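You operate a simulated robot arm through the tools that you are given. There is no shell and no other tool.

Carry out the task below with a simulated two-armed robot. There is one attempt and no reset: what you move stays moved.

Task
Boil the peas in the steel pan on the large ring.
Fine: tip them in before you light; the tub goes back; max till it boils, min till they turn bright green, then gas off.

Only the result counts: the job must be done as asked and must still hold three seconds after the hand-in. Knocking over, shifting, dropping, spilling or breaking anything else fails it.

Robot
Two 7-joint arms with fingered hands on one trunk that stands fixed in place. Base frame: the origin is at the foot of the trunk, x ahead of it, y to its left, z up. Readings come in m, rad, newtons and seconds.
The left shoulder is at [0.07, 0.162, 1.346], the right one opposite. With the tool pointing down near the work surface each hand reaches from about 0.26 to 0.8 m from the base axis, measured 20 degrees to its own side. Payload 4 kg a hand.
The tool frame of a hand sits at the grasp point between the pads (the TCP): z along the fingers, y along the line on which they close. The tips reach 0.026 m beyond it. The gripper opens to 0.132 m; its body begins 0.073 m behind the TCP. The gripper is a hand of 4 fingers: y runs from the thumb to the fingers, the wrist lies at [0, 0, -0.224] in the tool frame.
Orientation is that of the tool frame in the base frame, as a unit quaternion [w, x, y, z]. With the fingers straight down and closing along the base's y, the tool's x points along the base's -x, its y along +y and its z along -z.

Tools
- The arms move only by the tool move_arm. It takes "left_targets", "right_targets" or both (then of equal length, played together; a hand with none holds still); each is a list of rows, each an object (a shift or turn left out is 0) with "travel": the shift along the tool's x, y, z in m, a list of three; "rot": the turn, a rotation vector about the tool's x, y, z in rad, a list of three. In form: [{"travel": [x, y, z], "rot": [ax, ay, az]}, ...]. A call has 1 to 20 rows; each row shifts and turns the commanded pose from where the row before left it, along the tool's axes as they then stand. Rows are played at 5 a second. More than 0.05 m and 0.15 rad between two rows, and nothing of the call is played. A pose out of reach is approached as far as the arm can. The call stops where the force on the tool passes 40 N (or 10 N more than at its start, if that is more) or the arm is blocked; 0.2 s more then pass. In this call time passes only in rows, and 0.2 s behind the last. It gives the time, the measured TCP pose, the force on the tool (base axes), the opening and the grip force at its end, in the units of the frame above (readings bear some noise), with the torque about the TCP (base axes, N m) and any sound that the robot's microphone picked up.
- Cameras (640 x 400 px; columns grow to the right, rows downward): "scene" is now at [0.1231, -0.0458, 1.5742]; the picture's right is [-0.54, -0.84, 0.00], its down [-0.48, 0.31, -0.82] and it looks along [0.69, -0.44, -0.57] (base axes); focal length 312 px, centre (320, 200). "left" rides on the left gripper at [-0.073, 0.006, -0.094] in its tool frame; the picture's right is [-0.08, -1.00, 0.00], its down [0.78, -0.06, -0.62] and it looks along [0.61, -0.05, 0.79] (tool axes); focal length 230 px, centre (320, 200). "right" rides on the right gripper at [0.073, 0.006, -0.094] in its tool frame; the picture's right is [-0.08, 1.00, 0.00], its down [-0.78, -0.06, -0.62] and it looks along [-0.61, -0.05, 0.79] (tool axes); focal length 230 px, centre (320, 200). There is no depth. A picture from a camera that has moved, and an enlarged one, comes with that camera's place and axes in the base frame and with its lens.
- camera(camera): a new picture of that camera. The clock stands still meanwhile.
- lift_body(by): slides the trunk up (or, below 0, down) by that many m; the arms and the scene camera ride with it, the base frame stays. It gives what a move gives, with no picture.
- move_fingers(finger1, finger2, finger3, thumb_bend, hand): sets how far each is bent, from 0 (flat) to 100 (curled in); at 30 the hand is open as for a grip, at 70 the pads meet at the TCP. One left out holds its place. A second passes; each finger stops where it meets its share of the squeeze, and holds until it gets a number again. It is the only way to open and close the hand. It gives what a move gives, with no picture; readings hold the bend of each and the force on the fingers (four entries, about 0 where the hand has none), thumb and palm.
- head_to(pan, tilt): turns the head with the scene camera to pan (to the left, within 1.501 rad either way) and tilt (down, from -0.506 to 1.204), counted from straight ahead of the robot. It gives what a move gives.
- inspect(camera, box): a new picture of the part [left, top, right, bottom] of that camera's present view, enlarged. The clock stands still meanwhile.
- sign_off(): hands the job in; it is judged then, once.

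Places have to be worked out from the pictures, the camera data and where the tool is seen. Open the grippers and draw the arms clear of the work before you hand the job in, unless the task says otherwise.

The tools are called after "Call:" as name(argument=value, ...) on one line, values as JSON. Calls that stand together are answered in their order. move_arm: Moves the arms, as the interface text tells. Its arguments: {"type":"object","properties":{"left_targets":{"type":"array"},"right_targets":{"type":"array"}},"required":[]} The other tools are called the same way: lift_body (by) moves the trunk up or down; move_fingers (finger1, finger2, finger3, thumb_bend, hand) moves the fingers one by one; head_to (pan, tilt) turns the head that bears the scene camera; camera (camera) takes a picture; inspect (camera, box) takes an enlarged picture of a part of a camera's view; sign_off () hands the job in.

At the start:

```text
time: 0.0
left_tool_pos: [0.4079, -0.0343, 1.4017]
left_orientation: [0.0, 0.0, 1.0, 0.0]
left_contact_force: [-0.2, -0.1, 0.1]
left_moment: [0.01, 0.0, -0.03]
left_grip_width: 0.1318
left_grasp_force: 0.1
left_shape: jaw
left_bend: [30.0, 30.0, 30.0, 30.0]
left_finger forces: [0.0, 0.0, 0.0, 0.0, 0.0, 0.1]
right_tool_pos: [0.3047, -0.3763, 1.3871]
right_orientation: [0.0, 0.0, 1.0, 0.0]
right_contact_force: [0.9, -0.1, -0.7]
right_moment: [-0.03, 0.0, -0.01]
right_grip_width: 0.1315
right_grasp_force: 0.1
right_shape: jaw
right_bend: [30.0, 30.0, 30.0, 30.0]
right_finger forces: [0.0, 0.1, 0.1, 0.1, 0.1, 0.0]
trunk travel left (down, up): [-0.825, 0.115]
head pan, tilt (commanded): [-0.569, 0.613]
```

scene: 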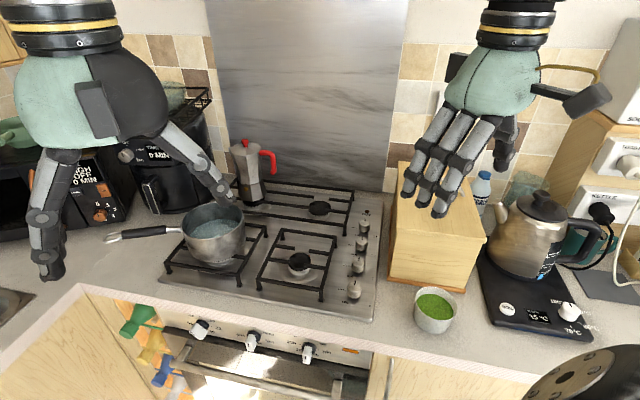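
right: 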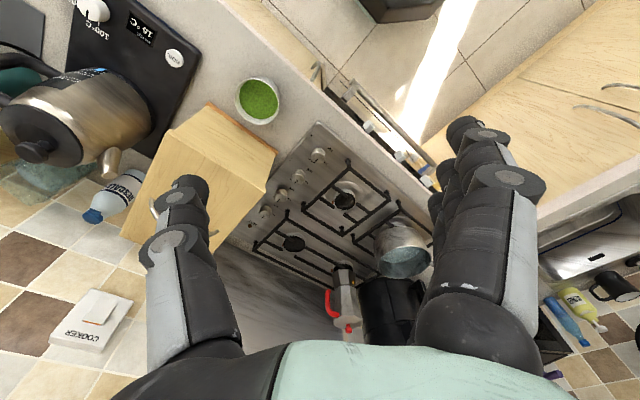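
left: 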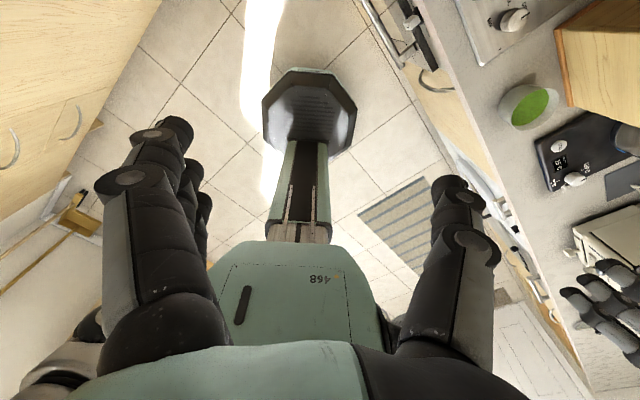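

The scene shows a hob with a steel pan on one ring, a white tub of peas on the counter and a row of knobs on the hob's right side. I first enlarge the main parts to understand them.

Call:
inspect(camera="scene", box=[100, 130, 400, 320])

Call:
inspect(camera="scene", box=[330, 190, 480, 340])

Call:
inspect(camera="right", box=[220, 60, 450, 300])

```text
2.11 times, centred on (250, 225) of scene
camera zoom: at [0.1231, -0.0458, 1.5742], right [-0.54, -0.84, 0.0], down [-0.48, 0.31, -0.82], along [0.69, -0.44, -0.57], focal length 658 px, centre (467, 147)
```

zoom: 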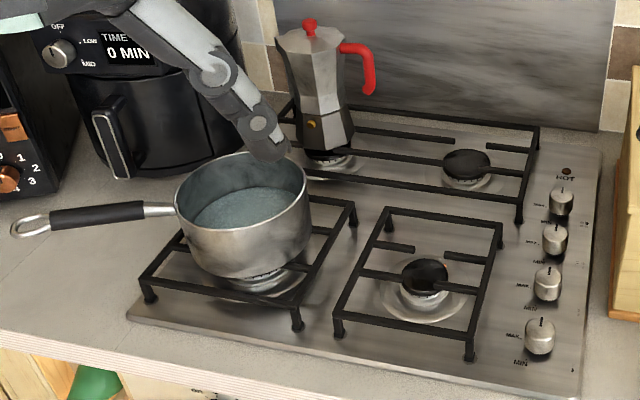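

```text
2.67 times, centred on (405, 265) of scene
camera zoom: at [0.1231, -0.0458, 1.5742], right [-0.54, -0.84, 0.0], down [-0.48, 0.31, -0.82], along [0.69, -0.44, -0.57], focal length 833 px, centre (93, 27)
```

zoom: 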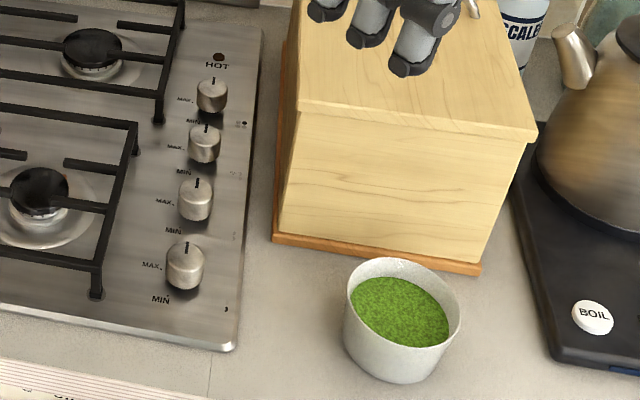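

```text
1.67 times, centred on (335, 180) of right
camera zoom: at [0.2322, -0.3702, 1.4794], right [0.08, 1.0, 0.0], down [0.78, -0.06, 0.62], along [0.61, -0.05, -0.79], focal length 384 px, centre (295, 233)
```

zoom: 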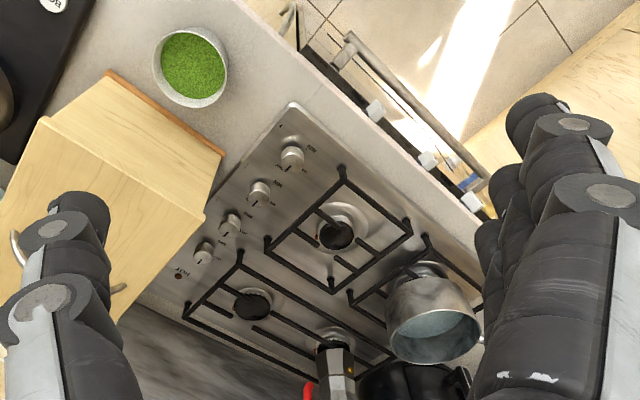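

The tub's rim works out at about (0.353, -0.512, 0.97). The counter front runs at 45° to the base, and the pan is near (0.845, -0.16, 1.02). Next I move the left hand aside and bring the right wrist camera over the hob, yawed to face it, so I can read the ring sizes and knob markings.

Call:
move_arm(right_targets=[{"travel": [-0.03, 0.014, 0.0289]}, {"travel": [-0.03, 0.014, 0.0289]}, {"travel": [-0.03, 0.014, 0.0289]}, {"travel": [-0.03, 0.014, 0.0289]}, {"travel": [-0.03, 0.014, 0.0289]}, {"travel": [-0.03, 0.014, 0.0289]}, {"travel": [-0.03, 0.014, 0.0289]}, {"travel": [-0.03, 0.014, 0.0289]}, {"rot": [0, 0, 0.131]}, {"rot": [0, 0, 0.131]}, {"rot": [0, 0, 0.131]}, {"rot": [0, 0, 0.131]}, {"rot": [0, 0, 0.131]}, {"rot": [0, 0, 0.131]}], left_targets=[{"travel": [0, 0.03, 0]}, {"travel": [0, 0.03, 0]}, {"travel": [0, 0.03, 0]}, {"travel": [0, 0.03, 0]}, {"travel": [0, 0.03, 0]}, {"travel": [0, 0.03, 0]}, {"travel": [0, 0.03, 0]}, {"travel": [0, 0.03, 0]}, {"travel": [0, 0, 0]}, {"travel": [0, 0, 0]}, {"travel": [0, 0, 0]}, {"travel": [0, 0, 0]}, {"travel": [0, 0, 0]}, {"travel": [0, 0, 0]}])

```text
time: 3.0
left_tool_pos: [0.4102, 0.2083, 1.4021]
left_orientation: [0.001, 0.0, 1.0, 0.0]
left_contact_force: [0.1, 0.9, -0.1]
left_moment: [0.0, 0.01, -0.01]
left_grip_width: 0.1318
left_grasp_force: 0.0
left_shape: jaw
left_bend: [30.0, 30.0, 30.0, 30.0]
left_finger forces: [0.0, 0.0, 0.0, 0.0, 0.0, 0.0]
right_tool_pos: [0.5462, -0.2641, 1.156]
right_orientation: [0.001, 0.384, 0.923, 0.0]
right_contact_force: [-0.1, 0.3, 1.1]
right_moment: [-0.03, 0.01, 0.03]
right_grip_width: 0.1318
right_grasp_force: 0.0
right_shape: jaw
right_bend: [30.0, 30.0, 30.0, 30.0]
right_finger forces: [0.0, 0.0, 0.1, 0.0, 0.0, 0.1]
trunk travel left (down, up): [-0.825, 0.115]
head pan, tilt (commanded): [-0.569, 0.613]
```

The right hand stands at (0.546, -0.264, 1.156), yawed as planned. I take new pictures from the right wrist and from the head.

Call:
camera(camera="right")

Call:
camera(camera="scene")

```text
taken
camera right: at [0.4984, -0.208, 1.2482], right [0.76, 0.65, 0.0], down [0.51, -0.6, 0.62], along [0.4, -0.47, -0.79], focal length 230 px, centre (320, 200)
```

right: 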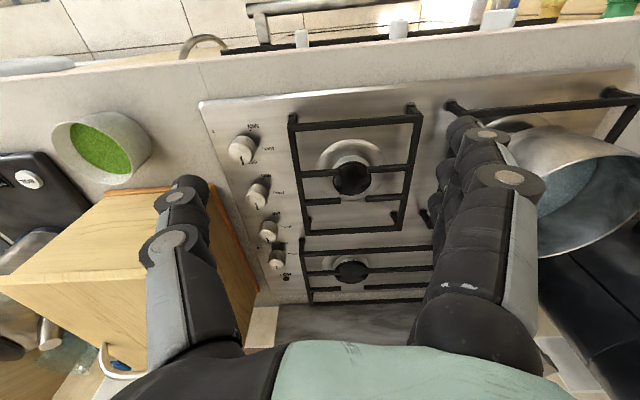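

```text
taken
camera scene: at [0.1238, -0.0454, 1.5741], right [-0.54, -0.84, 0.0], down [-0.48, 0.31, -0.82], along [0.69, -0.44, -0.58], focal length 312 px, centre (320, 200)
```

scene: 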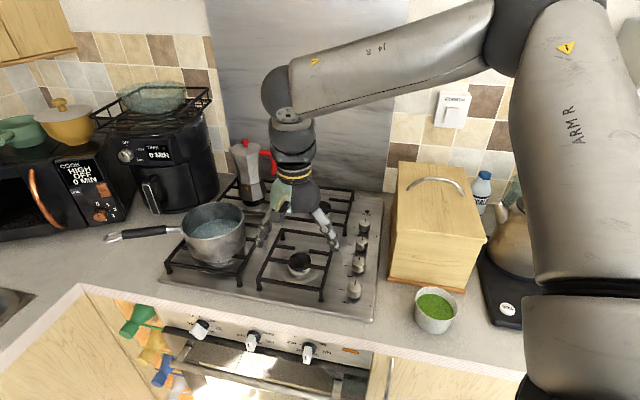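

I enlarge the knobs and rings from both cameras.

Call:
inspect(camera="right", box=[200, 90, 300, 152])

Call:
inspect(camera="right", box=[220, 160, 320, 300])

Call:
inspect(camera="right", box=[400, 60, 640, 210])

Call:
inspect(camera="scene", box=[330, 200, 400, 310])

Call:
inspect(camera="scene", box=[90, 190, 270, 300])

```text
6.40 times, centred on (250, 121) of right
camera zoom: at [0.4984, -0.208, 1.2482], right [0.76, 0.65, 0.0], down [0.51, -0.6, 0.62], along [0.4, -0.47, -0.79], focal length 1472 px, centre (768, 706)
```

zoom: 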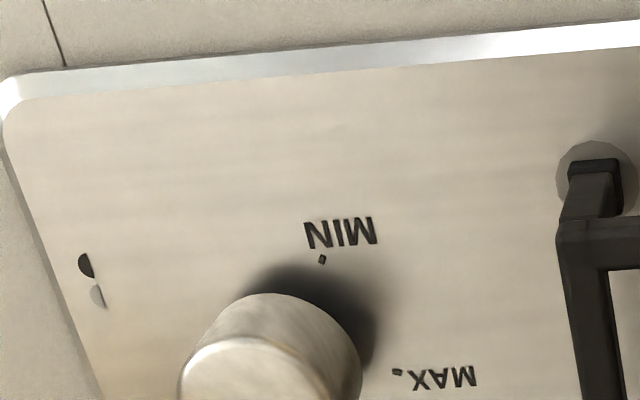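

```text
2.86 times, centred on (270, 230) of right
camera zoom: at [0.4984, -0.208, 1.2482], right [0.76, 0.65, 0.0], down [0.51, -0.6, 0.62], along [0.4, -0.47, -0.79], focal length 657 px, centre (463, 114)
```

zoom: 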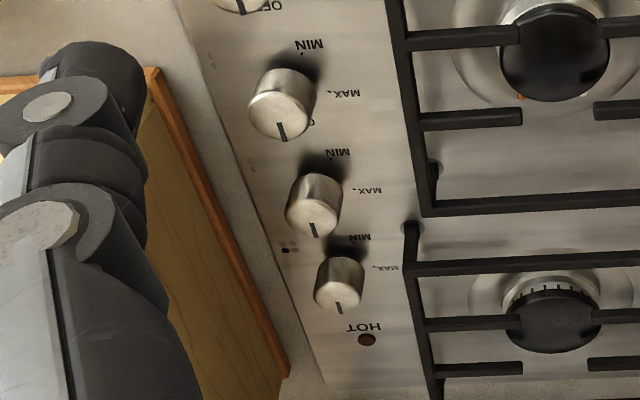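

```text
2.67 times, centred on (520, 135) of right
camera zoom: at [0.4984, -0.208, 1.2482], right [0.76, 0.65, 0.0], down [0.51, -0.6, 0.62], along [0.4, -0.47, -0.79], focal length 614 px, centre (-213, 373)
```

zoom: 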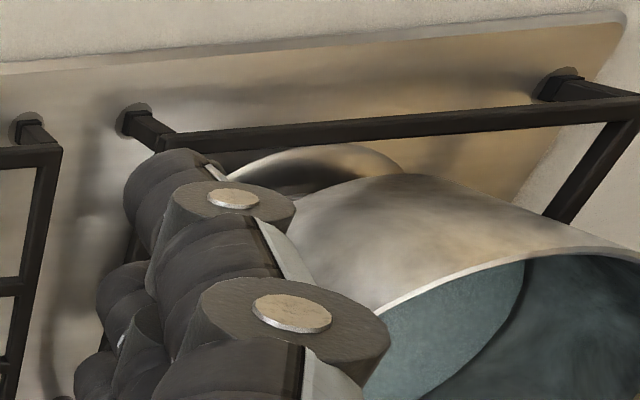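

```text
3.64 times, centred on (365, 255) of scene
camera zoom: at [0.1238, -0.0454, 1.5741], right [-0.54, -0.84, 0.0], down [-0.48, 0.31, -0.82], along [0.69, -0.44, -0.58], focal length 1136 px, centre (156, 0)
```

zoom: 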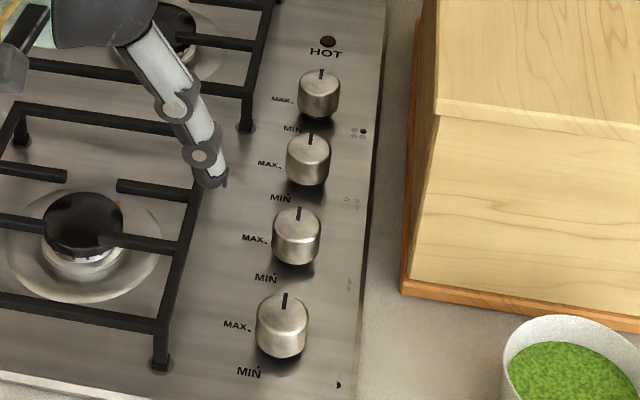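

```text
3.56 times, centred on (180, 245) of scene
camera zoom: at [0.1238, -0.0454, 1.5741], right [-0.54, -0.84, 0.0], down [-0.48, 0.31, -0.82], along [0.69, -0.44, -0.58], focal length 1111 px, centre (818, 40)
```

zoom: 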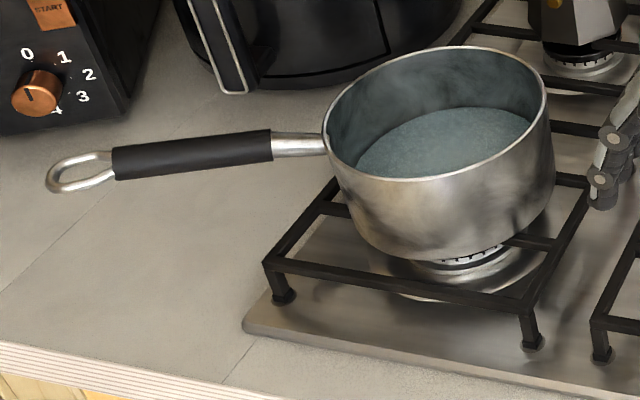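

The enlarged pictures are rendered sharply, so I zoom far in on the small ring icons beside each knob and on the knobs themselves.

Call:
inspect(camera="scene", box=[362, 284, 378, 298])

Call:
inspect(camera="scene", box=[360, 256, 376, 268])

Call:
inspect(camera="scene", box=[362, 234, 378, 246])

Call:
inspect(camera="scene", box=[364, 214, 380, 226])

Call:
inspect(camera="scene", box=[330, 200, 390, 240])

Call:
inspect(camera="scene", box=[330, 240, 390, 310])

```text
16.00 times, centred on (370, 291) of scene
camera zoom: at [0.1238, -0.0454, 1.5741], right [-0.54, -0.84, 0.0], down [-0.48, 0.31, -0.82], along [0.69, -0.44, -0.58], focal length 4999 px, centre (-480, -1256)
```

zoom: 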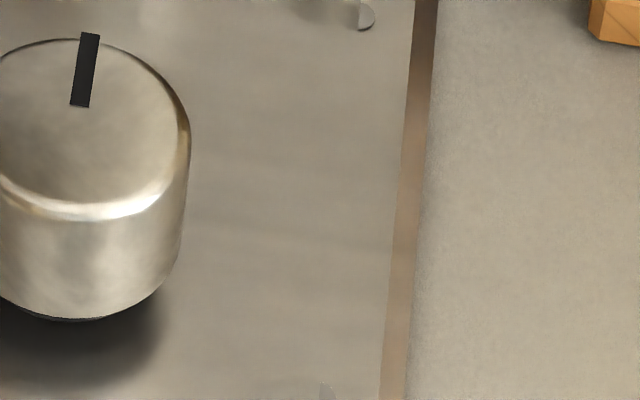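

```text
16.00 times, centred on (368, 262) of scene
camera zoom: at [0.1238, -0.0454, 1.5741], right [-0.54, -0.84, 0.0], down [-0.48, 0.31, -0.82], along [0.69, -0.44, -0.58], focal length 4999 px, centre (-448, -792)
```

zoom: 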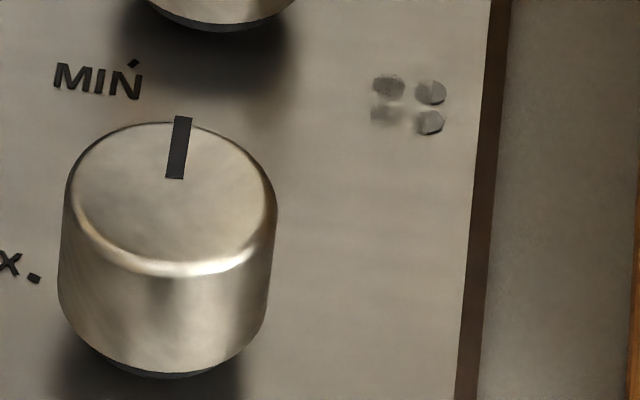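

```text
16.00 times, centred on (370, 240) of scene
camera zoom: at [0.1238, -0.0454, 1.5741], right [-0.54, -0.84, 0.0], down [-0.48, 0.31, -0.82], along [0.69, -0.44, -0.58], focal length 4999 px, centre (-480, -440)
```

zoom: 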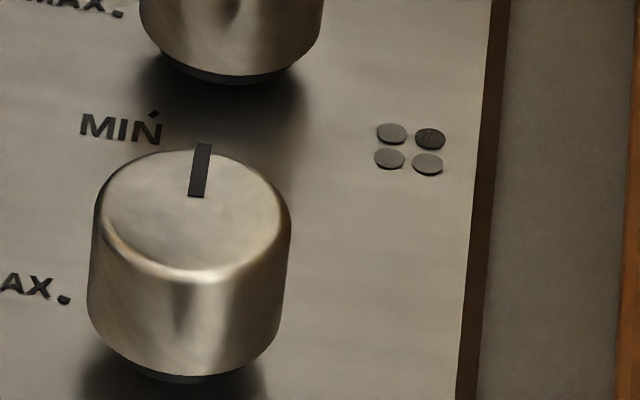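

```text
16.00 times, centred on (372, 220) of scene
camera zoom: at [0.1238, -0.0454, 1.5741], right [-0.54, -0.84, 0.0], down [-0.48, 0.31, -0.82], along [0.69, -0.44, -0.58], focal length 4999 px, centre (-512, -120)
```

zoom: 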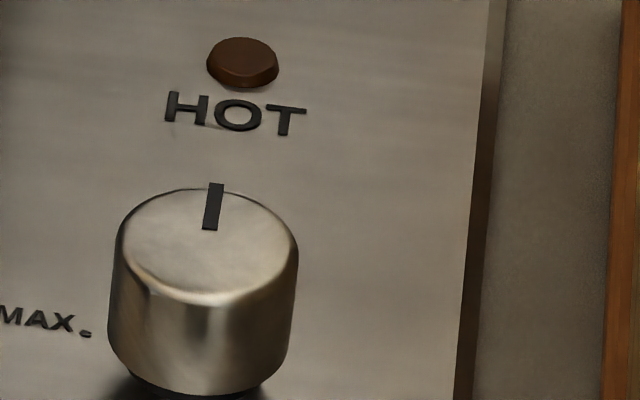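

```text
10.00 times, centred on (360, 220) of scene
camera zoom: at [0.1238, -0.0454, 1.5741], right [-0.54, -0.84, 0.0], down [-0.48, 0.31, -0.82], along [0.69, -0.44, -0.58], focal length 3124 px, centre (-80, 0)
```

zoom: 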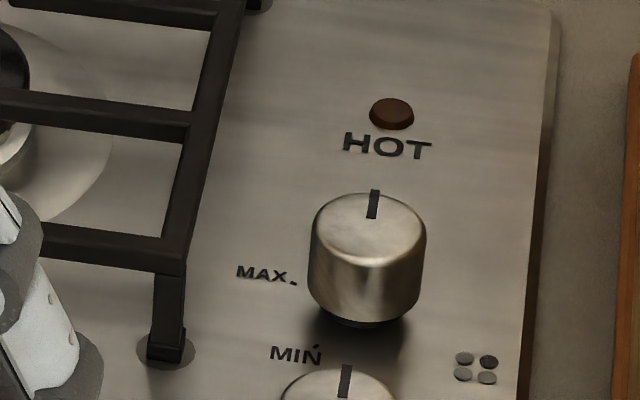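

```text
5.71 times, centred on (360, 275) of scene
camera zoom: at [0.1238, -0.0454, 1.5741], right [-0.54, -0.84, 0.0], down [-0.48, 0.31, -0.82], along [0.69, -0.44, -0.58], focal length 1785 px, centre (91, -229)
```

zoom: 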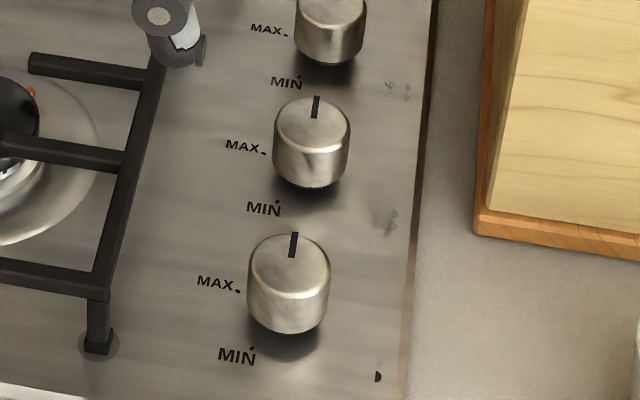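

Icon 1 (rear knob) marks the rear-right ring; the others are worn, so I look closer at them.

Call:
inspect(camera="right", box=[208, 126, 222, 140])

Call:
inspect(camera="right", box=[226, 170, 242, 186])

Call:
inspect(camera="scene", box=[367, 256, 374, 261])

Call:
inspect(camera="scene", box=[364, 276, 373, 283])

Call:
inspect(camera="scene", box=[359, 303, 371, 311])

Call:
inspect(camera="right", box=[298, 110, 440, 300])

```text
16.00 times, centred on (215, 133) of right
camera zoom: at [0.4984, -0.208, 1.2482], right [0.76, 0.65, 0.0], down [0.51, -0.6, 0.62], along [0.4, -0.47, -0.79], focal length 3681 px, centre (2000, 1272)
```

zoom: 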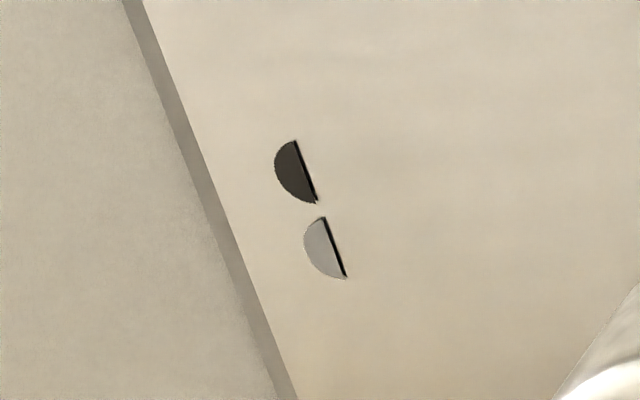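

```text
16.00 times, centred on (234, 178) of right
camera zoom: at [0.4984, -0.208, 1.2482], right [0.76, 0.65, 0.0], down [0.51, -0.6, 0.62], along [0.4, -0.47, -0.79], focal length 3681 px, centre (1696, 552)
```

zoom: 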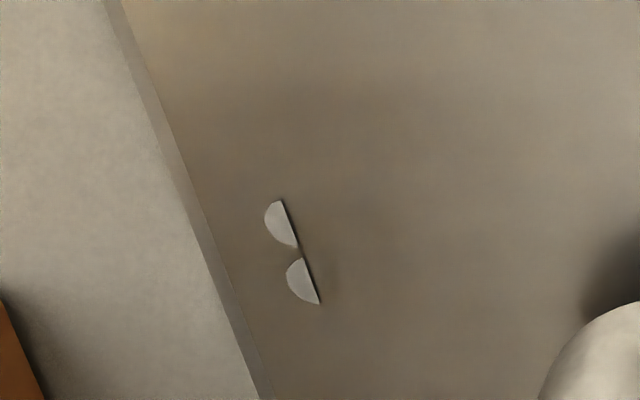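

```text
16.00 times, centred on (370, 258) of scene
camera zoom: at [0.1238, -0.0454, 1.5741], right [-0.54, -0.84, 0.0], down [-0.48, 0.31, -0.82], along [0.69, -0.44, -0.58], focal length 4999 px, centre (-488, -736)
```

zoom: 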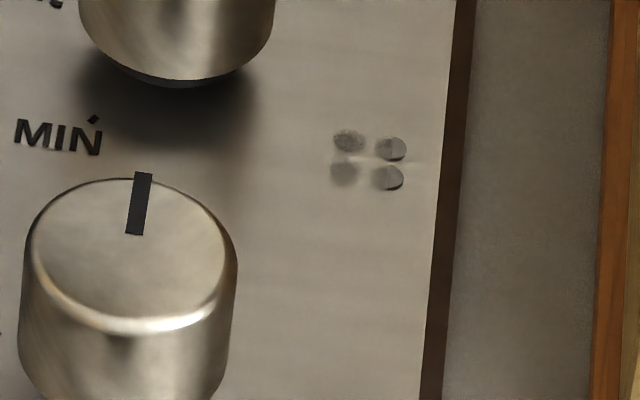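

```text
16.00 times, centred on (368, 280) of scene
camera zoom: at [0.1238, -0.0454, 1.5741], right [-0.54, -0.84, 0.0], down [-0.48, 0.31, -0.82], along [0.69, -0.44, -0.58], focal length 4999 px, centre (-456, -1072)
```

zoom: 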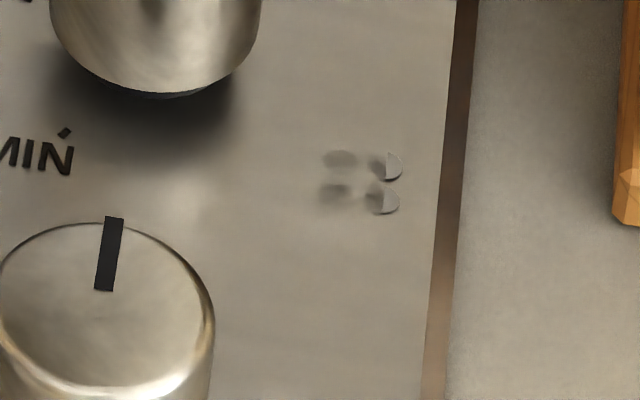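

```text
16.00 times, centred on (365, 307) of scene
camera zoom: at [0.1238, -0.0454, 1.5741], right [-0.54, -0.84, 0.0], down [-0.48, 0.31, -0.82], along [0.69, -0.44, -0.58], focal length 4999 px, centre (-400, -1512)
```

zoom: 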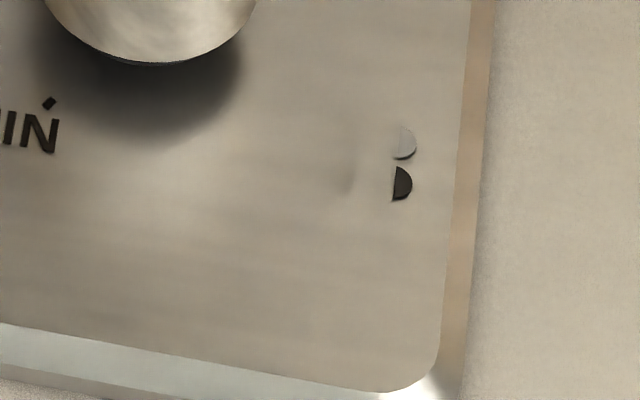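

```text
2.11 times, centred on (369, 205) of right
camera zoom: at [0.4984, -0.208, 1.2482], right [0.76, 0.65, 0.0], down [0.51, -0.6, 0.62], along [0.4, -0.47, -0.79], focal length 484 px, centre (217, 190)
```

zoom: 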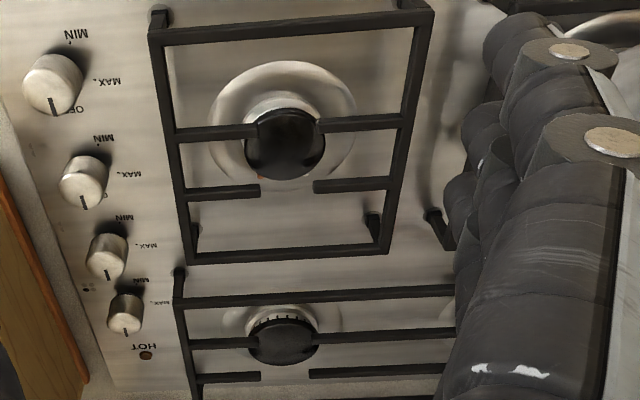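

Knob order reads: rear = rear-right, second = rear-left, third = front-left, front = front-right. Now I compare the ring sizes under the pan and under the moka pot.

Call:
inspect(camera="scene", box=[160, 240, 270, 300])

Call:
inspect(camera="scene", box=[215, 180, 285, 225])

Call:
inspect(camera="scene", box=[255, 180, 365, 300])

Call:
inspect(camera="scene", box=[390, 270, 480, 345])

```text
5.82 times, centred on (215, 270) of scene
camera zoom: at [0.1238, -0.0454, 1.5741], right [-0.54, -0.84, 0.0], down [-0.48, 0.31, -0.82], along [0.69, -0.44, -0.58], focal length 1818 px, centre (931, -207)
```

zoom: 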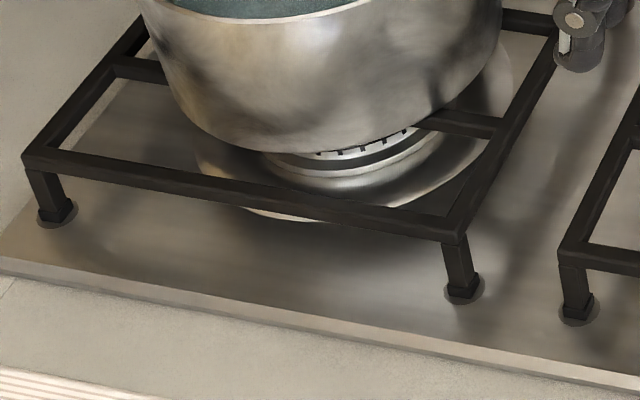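

```text
8.89 times, centred on (250, 202) of scene
camera zoom: at [0.1238, -0.0454, 1.5741], right [-0.54, -0.84, 0.0], down [-0.48, 0.31, -0.82], along [0.69, -0.44, -0.58], focal length 2777 px, centre (942, 178)
```

zoom: 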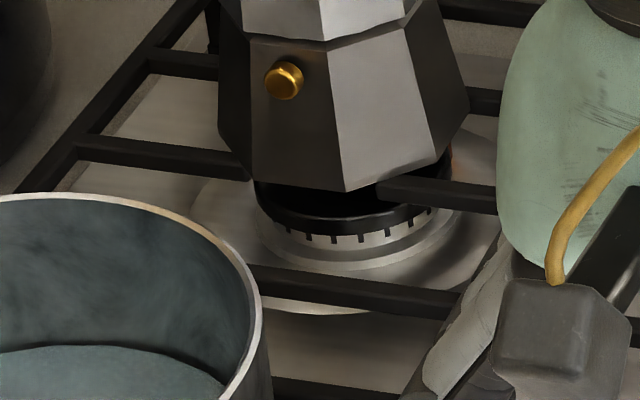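

```text
3.33 times, centred on (310, 240) of scene
camera zoom: at [0.1238, -0.0454, 1.5741], right [-0.54, -0.84, 0.0], down [-0.48, 0.31, -0.82], along [0.69, -0.44, -0.58], focal length 1041 px, centre (353, 67)
```

zoom: 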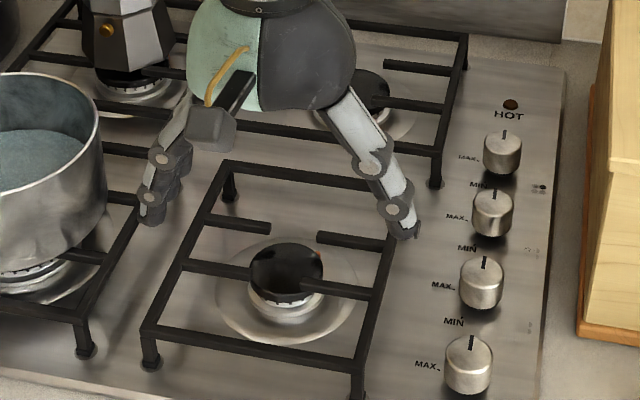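

```text
5.33 times, centred on (435, 308) of scene
camera zoom: at [0.1238, -0.0454, 1.5741], right [-0.54, -0.84, 0.0], down [-0.48, 0.31, -0.82], along [0.69, -0.44, -0.58], focal length 1666 px, centre (-293, -373)
```

zoom: 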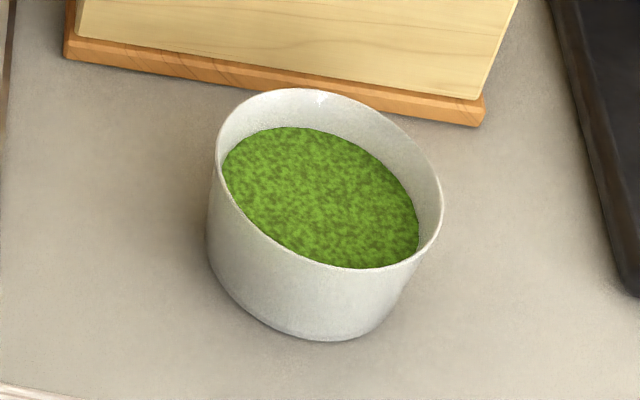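

The ring under the pan is the largest (about 0.157 m, against 0.13, 0.13 and 0.115), so the pan stays there, and knob 3 is the one to turn. Next I draw the right hand back from the hob and pitch the fingers forward, to see which horizontal grasp the arm can reach for the tub.

Call:
move_arm(right_targets=[{"travel": [0.0146, -0.04, -0.0088]}, {"travel": [0.0146, -0.04, -0.0088]}, {"travel": [0.0146, -0.04, -0.0088]}, {"travel": [0.0146, -0.04, -0.0088]}, {"travel": [0.0146, -0.04, -0.0088]}, {"rot": [0, -0.1428, 0]}, {"rot": [0, -0.1428, 0]}, {"rot": [0, -0.1428, 0]}, {"rot": [0, -0.1428, 0]}, {"rot": [0, -0.1428, 0]}, {"rot": [0, -0.1428, 0]}, {"rot": [0, -0.1428, 0]}, {"rot": [0, -0.1428, 0]}, {"rot": [0, -0.1428, 0]}, {"rot": [0, -0.1428, 0]}, {"rot": [0, -0.1428, 0]}])

```text
time: 6.4
left_tool_pos: [0.4102, 0.2056, 1.4012]
left_orientation: [0.0, 0.0, 1.0, 0.001]
left_contact_force: [0.5, -0.5, -0.2]
left_moment: [-0.01, 0.05, -0.04]
left_grip_width: 0.1318
left_grasp_force: 0.1
left_shape: jaw
left_bend: [30.0, 30.0, 30.0, 30.0]
left_finger forces: [0.0, 0.1, 0.0, 0.0, 0.0, 0.0]
right_tool_pos: [0.523, -0.52, 1.2797]
right_orientation: [0.597, 0.287, 0.706, -0.249]
right_contact_force: [0.3, -0.3, 0.4]
right_moment: [-0.01, 0.01, 0.01]
right_grip_width: 0.1321
right_grasp_force: 0.1
right_shape: jaw
right_bend: [30.0, 30.0, 30.0, 30.0]
right_finger forces: [0.0, 0.0, 0.0, 0.0, 0.0, 0.0]
right hand out of reach, approached as far as the arm can: row 7, 8, 9, 10, 11, 12, 13, 14, 15, 16
trunk travel left (down, up): [-0.825, 0.115]
head pan, tilt (commanded): [-0.569, 0.613]
```

The horizontal pose at D=0.50 put the wrist too close to the shoulder, so the arm stopped short of it. I move the command 0.12 m forward along the fingers to return to a reachable pose and read where the hand settles.

Call:
move_arm(right_targets=[{"travel": [0, 0, 0.04]}, {"travel": [0, 0, 0.04]}, {"travel": [0, 0, 0.04]}, {"travel": [0, 0, 0]}, {"travel": [0, 0, 0]}])

```text
time: 7.6
left_tool_pos: [0.4093, 0.2066, 1.4018]
left_orientation: [0.0, -0.001, 1.0, 0.0]
left_contact_force: [0.7, -0.2, 0.0]
left_moment: [0.02, 0.01, 0.03]
left_grip_width: 0.1319
left_grasp_force: 0.1
left_shape: jaw
left_bend: [30.0, 30.0, 30.0, 30.0]
left_finger forces: [0.1, 0.0, 0.0, 0.0, 0.0, 0.0]
right_tool_pos: [0.6063, -0.601, 1.2616]
right_orientation: [0.6, 0.288, 0.702, -0.253]
right_contact_force: [-0.9, -0.4, -0.7]
right_moment: [-0.04, -0.01, 0.0]
right_grip_width: 0.1317
right_grasp_force: 0.0
right_shape: jaw
right_bend: [30.0, 30.0, 30.0, 30.0]
right_finger forces: [0.1, 0.1, 0.1, 0.0, 0.0, 0.1]
trunk travel left (down, up): [-0.825, 0.115]
head pan, tilt (commanded): [-0.569, 0.613]
```

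Each call starts from the measured pose, so I can steer freely. I move the hand over the hob's middle at z≈1.25 and test the roll about the finger axis that pouring will need.

Call:
move_arm(right_targets=[{"travel": [0, 0.037, -0.0325]}, {"travel": [0, 0.037, -0.0325]}, {"travel": [0, 0.037, -0.0325]}, {"travel": [0, 0.037, -0.0325]}, {"rot": [0, 0, -0.145]}, {"rot": [0, 0, -0.145]}, {"rot": [0, 0, -0.145]}, {"rot": [0, 0, -0.145]}, {"rot": [0, 0, -0.145]}, {"rot": [0, 0, -0.145]}, {"rot": [0, 0, -0.145]}, {"rot": [0, 0, -0.145]}, {"rot": [0, 0, -0.145]}, {"rot": [0, 0, -0.145]}, {"rot": [0, 0, -0.145]}, {"rot": [0, 0, -0.145]}, {"rot": [0, 0, -0.145]}, {"rot": [0, 0, -0.145]}])

Call:
camera(camera="scene")

```text
time: 11.4
left_tool_pos: [0.4079, 0.2074, 1.401]
left_orientation: [0.0, 0.0, 1.0, 0.0]
left_contact_force: [-0.6, 0.6, -0.7]
left_moment: [0.03, 0.04, -0.01]
left_grip_width: 0.1318
left_grasp_force: 0.0
left_shape: jaw
left_bend: [30.0, 30.0, 30.0, 30.0]
left_finger forces: [0.0, 0.0, 0.0, 0.1, 0.0, 0.1]
right_tool_pos: [0.6429, -0.471, 1.2921]
right_orientation: [-0.1, 0.446, -0.614, 0.643]
right_contact_force: [0.4, -0.7, -0.5]
right_moment: [-0.02, -0.02, 0.0]
right_grip_width: 0.132
right_grasp_force: 0.0
right_shape: jaw
right_bend: [30.0, 30.0, 30.0, 30.0]
right_finger forces: [0.0, 0.0, 0.1, 0.0, 0.0, 0.0]
right hand out of reach, approached as far as the arm can: row 3, 4
trunk travel left (down, up): [-0.825, 0.115]
head pan, tilt (commanded): [-0.569, 0.613]
```

```text
taken
camera scene: at [0.1233, -0.0456, 1.5741], right [-0.54, -0.84, 0.0], down [-0.48, 0.31, -0.82], along [0.69, -0.44, -0.58], focal length 312 px, centre (320, 200)
```

scene: 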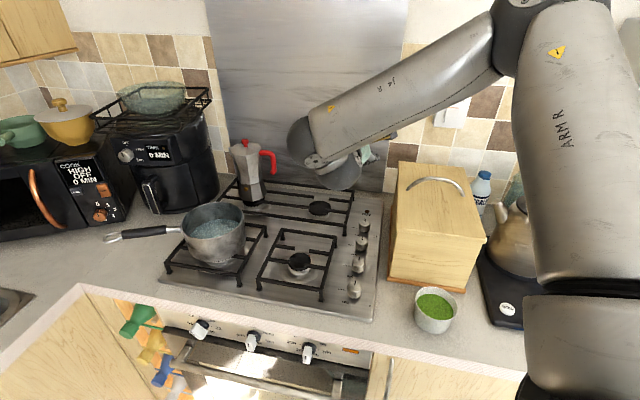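

The roll of 116° about the finger axis went through cleanly. I continue to the camera-on-top orientation (thumb left), which would allow a level grasp of the tub.

Call:
move_arm(right_targets=[{"rot": [0, 0, -0.139]}, {"rot": [0, 0, -0.139]}, {"rot": [0, 0, -0.139]}, {"rot": [0, 0, -0.139]}, {"rot": [0, 0, -0.139]}, {"rot": [0, 0, -0.139]}, {"rot": [0, 0, -0.139]}, {"rot": [0, 0, -0.139]}])

Call:
camera(camera="right")

Call:
camera(camera="scene")

```text
time: 13.2
left_tool_pos: [0.4089, 0.2079, 1.4008]
left_orientation: [0.0, 0.001, 1.0, 0.0]
left_contact_force: [0.2, -0.6, 0.1]
left_moment: [-0.03, 0.01, 0.01]
left_grip_width: 0.132
left_grasp_force: 0.0
left_shape: jaw
left_bend: [30.0, 30.0, 30.0, 30.0]
left_finger forces: [0.1, 0.0, 0.1, 0.0, 0.0, 0.0]
right_tool_pos: [0.642, -0.471, 1.2907]
right_orientation: [0.254, 0.703, -0.287, 0.599]
right_contact_force: [0.8, 0.3, 0.3]
right_moment: [0.0, -0.01, 0.01]
right_grip_width: 0.132
right_grasp_force: 0.2
right_shape: jaw
right_bend: [30.0, 30.0, 30.0, 30.0]
right_finger forces: [0.0, 0.0, 0.0, 0.0, 0.0, 0.0]
trunk travel left (down, up): [-0.825, 0.115]
head pan, tilt (commanded): [-0.569, 0.613]
```

```text
taken
camera right: at [0.5815, -0.4162, 1.376], right [-0.71, -0.7, -0.06], down [-0.48, 0.55, -0.68], along [0.51, -0.46, -0.73], focal length 230 px, centre (320, 200)
```

right: 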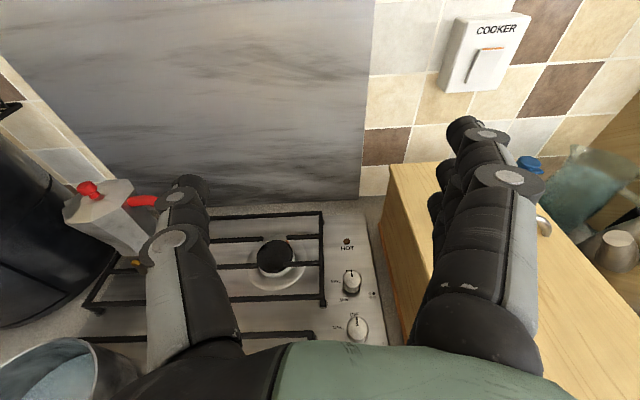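

```text
taken
camera scene: at [0.1232, -0.0457, 1.5741], right [-0.54, -0.84, 0.0], down [-0.48, 0.31, -0.82], along [0.69, -0.44, -0.58], focal length 312 px, centre (320, 200)
```

scene: 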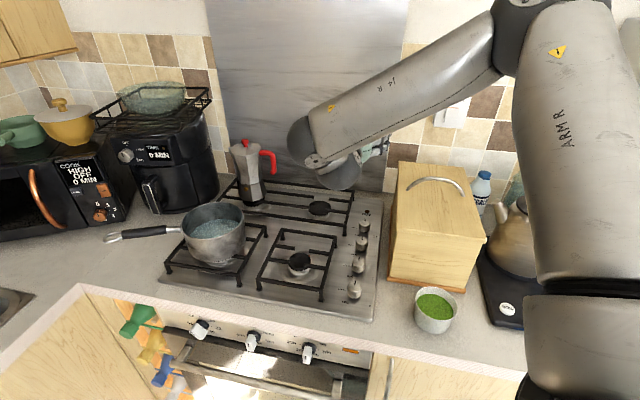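

The level thumb-left orientation is reached. Now I bring the hand back and down over the hob and then sideways to hover above the tub, staying clear of the wooden box.

Call:
move_arm(right_targets=[{"travel": [-0.0358, 0, -0.022]}, {"travel": [-0.0358, 0, -0.022]}, {"travel": [-0.0358, 0, -0.022]}, {"travel": [-0.0358, 0, -0.022]}, {"travel": [-0.0358, 0, -0.022]}, {"rot": [0, 0.148, 0]}, {"travel": [0, 0.0388, -0.0063]}, {"travel": [0, 0.0388, -0.0063]}, {"travel": [0, 0.0388, -0.0063]}, {"travel": [0, 0.0388, -0.0063]}, {"travel": [0, 0.0388, -0.0063]}, {"travel": [0, 0.0388, -0.0063]}])

Call:
camera(camera="right")

Call:
camera(camera="scene")

```text
time: 15.8
left_tool_pos: [0.4082, 0.2047, 1.4016]
left_orientation: [0.0, 0.0, 1.0, 0.001]
left_contact_force: [0.7, 0.4, -0.4]
left_moment: [0.0, -0.01, -0.01]
left_grip_width: 0.1319
left_grasp_force: 0.0
left_shape: jaw
left_bend: [30.0, 30.0, 30.0, 30.0]
left_finger forces: [0.0, 0.0, 0.0, 0.0, 0.1, 0.0]
right_tool_pos: [0.4422, -0.6684, 1.1576]
right_orientation: [0.265, 0.673, -0.276, 0.633]
right_contact_force: [0.1, -0.4, -0.5]
right_moment: [-0.03, -0.04, 0.0]
right_grip_width: 0.132
right_grasp_force: 0.0
right_shape: jaw
right_bend: [30.0, 30.0, 30.0, 30.0]
right_finger forces: [0.1, 0.0, 0.1, 0.0, 0.0, 0.1]
right hand out of reach, approached as far as the arm can: row 1, 2, 3, 4, 5, 6, 8
trunk travel left (down, up): [-0.825, 0.115]
head pan, tilt (commanded): [-0.569, 0.613]
```

```text
taken
camera right: at [0.3759, -0.6074, 1.2349], right [-0.71, -0.7, -0.07], down [-0.43, 0.51, -0.75], along [0.56, -0.5, -0.66], focal length 230 px, centre (320, 200)
```

right: 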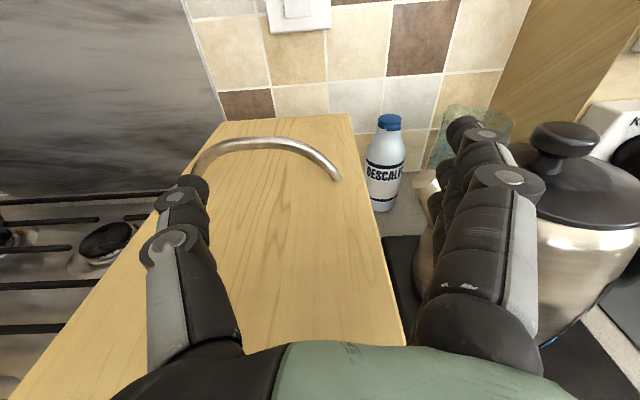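

```text
taken
camera scene: at [0.1223, -0.048, 1.5742], right [-0.54, -0.84, 0.0], down [-0.48, 0.31, -0.82], along [0.69, -0.44, -0.58], focal length 312 px, centre (320, 200)
```

scene: 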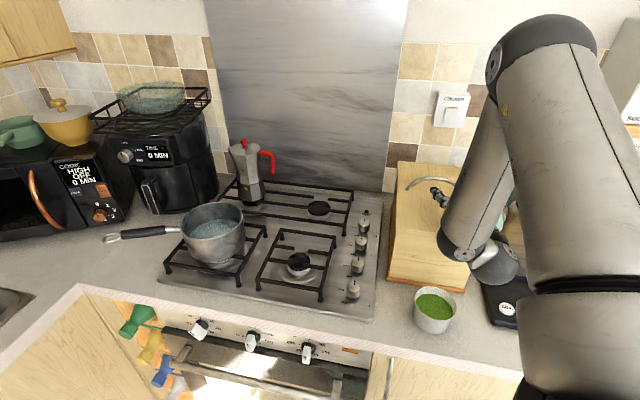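

The arm could only hold the level pose far forward (D≈0.785, above the box), because its forearm hangs straight down there. A grasp pitched about 45° down will suit it better, so I look at the left hand through the head camera to learn the finger layout.

Call:
head_to(pan=0.72, tilt=0.55)

Call:
camera(camera="scene")

```text
time: 17.3
left_tool_pos: [0.4102, 0.2064, 1.4017]
left_orientation: [0.001, 0.001, 1.0, 0.0]
left_contact_force: [-0.1, -0.2, 0.4]
left_moment: [0.0, 0.02, 0.01]
left_grip_width: 0.1319
left_grasp_force: 0.1
left_shape: jaw
left_bend: [30.0, 30.0, 30.0, 30.0]
left_finger forces: [0.0, 0.0, 0.1, 0.0, 0.0, 0.0]
right_tool_pos: [0.444, -0.6647, 1.1588]
right_orientation: [0.266, 0.674, -0.274, 0.632]
right_contact_force: [-0.8, 0.6, -0.6]
right_moment: [-0.02, -0.04, 0.0]
right_grip_width: 0.1316
right_grasp_force: 0.1
right_shape: jaw
right_bend: [30.0, 30.0, 30.0, 30.0]
right_finger forces: [0.0, 0.0, 0.1, 0.0, 0.0, 0.0]
trunk travel left (down, up): [-0.825, 0.115]
head pan, tilt (commanded): [0.721, 0.55]
```

```text
taken
camera scene: at [0.1167, 0.0611, 1.5797], right [0.66, -0.75, 0.0], down [-0.39, -0.34, -0.85], along [0.64, 0.56, -0.52], focal length 312 px, centre (320, 200)
```

scene: 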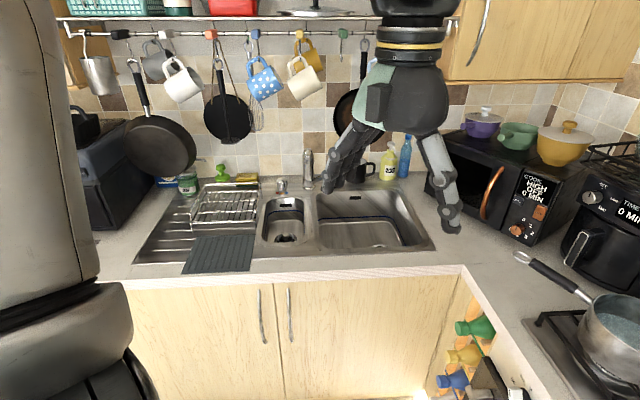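

Call:
inspect(camera="scene", box=[310, 30, 480, 250])

Call:
camera(camera="left")

```text
1.82 times, centred on (395, 140) of scene
camera zoom: at [0.1167, 0.0611, 1.5797], right [0.66, -0.75, 0.0], down [-0.39, -0.34, -0.85], along [0.64, 0.56, -0.52], focal length 568 px, centre (184, 309)
```

zoom: 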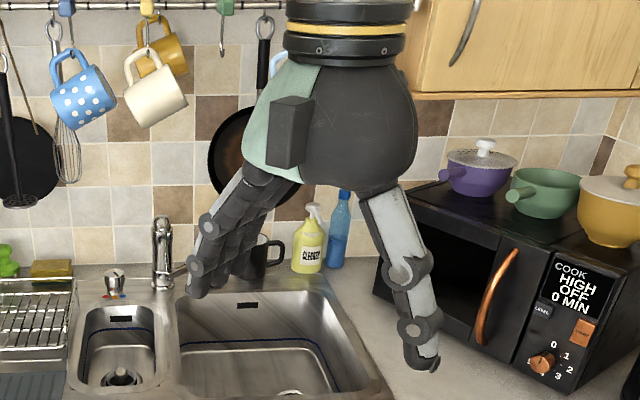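

```text
taken
camera left: at [0.4815, 0.2148, 1.4948], right [0.08, -1.0, 0.0], down [-0.78, -0.06, 0.62], along [-0.61, -0.05, -0.79], focal length 230 px, centre (320, 200)
```

left: 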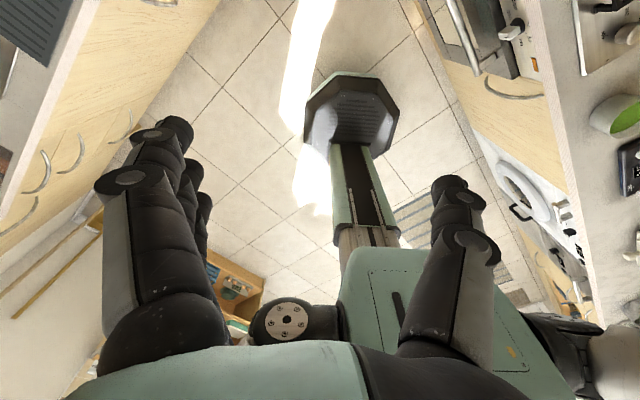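

The three fingers sit side by side along the tool's x, about 0.024 m apart, with the thumb opposite them. Pouring over the thumb side should be cleanest, with the tub held by a hand pitched 45° down and the thumb on the right. I rise off the box, move left over the hob and roll back.

Call:
move_arm(right_targets=[{"travel": [0.035, 0, 0]}, {"travel": [0.035, 0, 0]}, {"travel": [0.035, 0, 0]}, {"travel": [0, -0.045, 0]}, {"travel": [0, -0.045, 0]}, {"travel": [0, -0.045, 0]}, {"travel": [0, -0.045, 0]}, {"travel": [0, -0.045, 0]}, {"travel": [0, -0.045, 0]}, {"rot": [0, 0, 0.145]}, {"rot": [0, 0, 0.145]}, {"rot": [0, 0, 0.145]}, {"rot": [0, 0, 0.145]}, {"rot": [0, 0, 0.145]}, {"rot": [0, 0, 0.145]}, {"rot": [0, 0, 0.145]}, {"rot": [0, 0, 0.145]}, {"rot": [0, 0, 0.145]}, {"rot": [0, 0, 0.145]}, {"rot": [0, 0, 0.145]}])

Call:
head_to(pan=-0.569, tilt=0.613)

```text
time: 21.5
left_tool_pos: [0.4082, 0.2073, 1.4002]
left_orientation: [0.0, 0.0, 1.0, 0.0]
left_contact_force: [0.5, 0.3, 0.1]
left_moment: [-0.03, 0.0, -0.04]
left_grip_width: 0.132
left_grasp_force: 0.0
left_shape: jaw
left_bend: [30.0, 30.0, 30.0, 30.0]
left_finger forces: [0.0, 0.0, 0.0, 0.0, 0.1, 0.0]
right_tool_pos: [0.6133, -0.4629, 1.2208]
right_orientation: [0.268, -0.274, 0.674, -0.632]
right_contact_force: [-0.5, -0.6, 0.2]
right_moment: [0.01, 0.01, 0.01]
right_grip_width: 0.132
right_grasp_force: 0.1
right_shape: jaw
right_bend: [30.0, 30.0, 30.0, 30.0]
right_finger forces: [0.1, 0.0, 0.1, 0.0, 0.0, 0.0]
right hand out of reach, approached as far as the arm can: row 1, 2, 3
trunk travel left (down, up): [-0.825, 0.115]
head pan, tilt (commanded): [0.721, 0.55]
```

```text
time: 22.9
left_tool_pos: [0.4095, 0.2066, 1.4016]
left_orientation: [0.0, 0.001, 1.0, 0.0]
left_contact_force: [-0.3, 0.1, 1.1]
left_moment: [0.01, 0.0, -0.02]
left_grip_width: 0.1319
left_grasp_force: 0.1
left_shape: jaw
left_bend: [30.0, 30.0, 30.0, 30.0]
left_finger forces: [0.1, 0.0, 0.1, 0.1, 0.0, 0.0]
right_tool_pos: [0.6133, -0.463, 1.2203]
right_orientation: [0.267, -0.274, 0.674, -0.632]
right_contact_force: [0.3, 0.8, -0.1]
right_moment: [0.01, 0.0, -0.02]
right_grip_width: 0.1321
right_grasp_force: 0.1
right_shape: jaw
right_bend: [30.0, 30.0, 30.0, 30.0]
right_finger forces: [0.1, 0.1, 0.0, 0.0, 0.0, 0.0]
trunk travel left (down, up): [-0.825, 0.115]
head pan, tilt (commanded): [-0.569, 0.613]
```

Now I finish the roll and pitch the fingers to about 45° down.

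Call:
move_arm(right_targets=[{"rot": [0, 0, 0.1405]}, {"rot": [0, 0, 0.1405]}, {"rot": [0, 0, 0.1405]}, {"rot": [0, 0, 0.1405]}, {"rot": [0, 0, 0.1405]}, {"rot": [0, 0, 0.1405]}, {"rot": [0, 0, 0.1405]}, {"rot": [0, 0, 0.1405]}, {"rot": [0, 0, 0.1405]}, {"rot": [0, 0, 0.1405]}, {"rot": [0, 0, 0.1405]}, {"rot": [0, 0.146, 0]}, {"rot": [0, 0.146, 0]}, {"rot": [0, 0.146, 0]}, {"rot": [0, 0.146, 0]}, {"rot": [0, 0.146, 0]}])

```text
time: 26.3
left_tool_pos: [0.4085, 0.2079, 1.4022]
left_orientation: [0.001, 0.0, 1.0, 0.0]
left_contact_force: [0.3, 0.4, -0.4]
left_moment: [0.03, -0.02, -0.03]
left_grip_width: 0.132
left_grasp_force: 0.0
left_shape: jaw
left_bend: [30.0, 30.0, 30.0, 30.0]
left_finger forces: [0.1, 0.0, 0.0, 0.0, 0.0, 0.1]
right_tool_pos: [0.5328, -0.4385, 1.225]
right_orientation: [0.462, 0.325, 0.803, -0.191]
right_contact_force: [-0.3, -0.9, 0.2]
right_moment: [-0.04, 0.03, 0.0]
right_grip_width: 0.1321
right_grasp_force: 0.0
right_shape: jaw
right_bend: [30.0, 30.0, 30.0, 30.0]
right_finger forces: [0.1, 0.1, 0.1, 0.0, 0.1, 0.0]
right hand out of reach, approached as far as the arm can: row 12, 13, 14, 15, 16
trunk travel left (down, up): [-0.825, 0.115]
head pan, tilt (commanded): [-0.569, 0.613]
```

The arm settled at 30° pitch and drifted, so I return to fingers-down, which worked well before, and approach the tub from there.

Call:
move_arm(right_targets=[{"rot": [0, 0.149, 0]}, {"rot": [0, 0.149, 0]}, {"rot": [0, 0.149, 0]}, {"rot": [0, 0.149, 0]}, {"rot": [0, 0.149, 0]}, {"rot": [0, 0.149, 0]}, {"rot": [0, 0.149, 0]}, {"travel": [0.0, 0, 0]}])

Call:
camera(camera="scene")

```text
time: 28.1
left_tool_pos: [0.4097, 0.2081, 1.401]
left_orientation: [-0.001, 0.0, 1.0, 0.0]
left_contact_force: [-0.5, -0.4, 0.8]
left_moment: [0.01, -0.03, 0.0]
left_grip_width: 0.132
left_grasp_force: 0.0
left_shape: jaw
left_bend: [30.0, 30.0, 30.0, 30.0]
left_finger forces: [0.1, 0.1, 0.0, 0.0, 0.0, 0.0]
right_tool_pos: [0.5157, -0.4401, 1.2153]
right_orientation: [0.448, 0.328, 0.811, -0.184]
right_contact_force: [-0.3, -0.2, 0.8]
right_moment: [-0.01, -0.03, 0.0]
right_grip_width: 0.1319
right_grasp_force: 0.1
right_shape: jaw
right_bend: [30.0, 30.0, 30.0, 30.0]
right_finger forces: [0.0, 0.0, 0.0, 0.0, 0.0, 0.0]
right hand out of reach, approached as far as the arm can: row 1, 2, 3, 4, 5, 6, 7
trunk travel left (down, up): [-0.825, 0.115]
head pan, tilt (commanded): [-0.569, 0.613]
```

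```text
taken
camera scene: at [0.1233, -0.0456, 1.5741], right [-0.54, -0.84, 0.0], down [-0.48, 0.31, -0.82], along [0.69, -0.44, -0.58], focal length 312 px, centre (320, 200)
```

scene: 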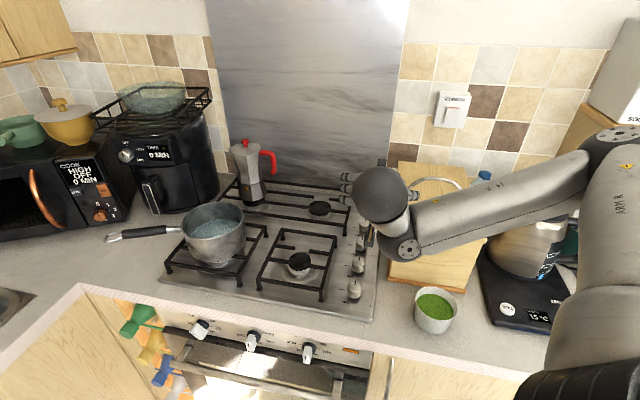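

The arm has folded with its elbow out to the right, so a hand that points straight ahead (+X) suits it better than one at 45°. I yaw the hand 45° left about the vertical, keeping its 30° down-pitch, which also gives thumb-right with the closing axis along Y.

Call:
move_arm(right_targets=[{"rot": [-0.111, 0, -0.0695]}, {"rot": [-0.111, 0, -0.0695]}, {"rot": [-0.111, 0, -0.0695]}, {"rot": [-0.111, 0, -0.0695]}, {"rot": [-0.111, 0, -0.0695]}, {"rot": [-0.111, 0, -0.0695]}, {"travel": [0.0, 0, 0]}])

Call:
camera(camera="scene")

```text
time: 29.7
left_tool_pos: [0.4096, 0.2074, 1.4003]
left_orientation: [0.0, 0.001, 1.0, 0.0]
left_contact_force: [-0.3, -0.3, -0.4]
left_moment: [-0.01, -0.01, 0.0]
left_grip_width: 0.132
left_grasp_force: 0.1
left_shape: jaw
left_bend: [30.0, 30.0, 30.0, 30.0]
left_finger forces: [0.0, 0.1, 0.1, 0.1, 0.0, 0.0]
right_tool_pos: [0.4892, -0.4271, 1.2206]
right_orientation: [0.469, 0.256, 0.831, -0.157]
right_contact_force: [0.3, 0.0, -0.5]
right_moment: [0.01, 0.01, 0.01]
right_grip_width: 0.1321
right_grasp_force: 0.0
right_shape: jaw
right_bend: [30.0, 30.0, 30.0, 30.0]
right_finger forces: [0.0, 0.0, 0.0, 0.0, 0.0, 0.1]
right hand out of reach, approached as far as the arm can: row 1, 2, 3, 4, 5, 6
trunk travel left (down, up): [-0.825, 0.115]
head pan, tilt (commanded): [-0.569, 0.613]
```

```text
taken
camera scene: at [0.123, -0.0456, 1.5742], right [-0.54, -0.84, 0.0], down [-0.48, 0.31, -0.82], along [0.69, -0.44, -0.57], focal length 312 px, centre (320, 200)
```

scene: 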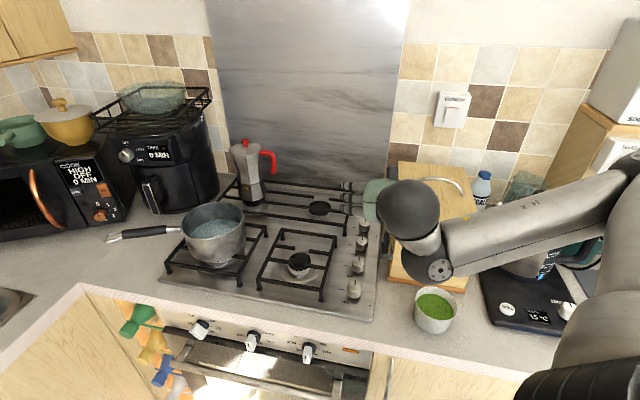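

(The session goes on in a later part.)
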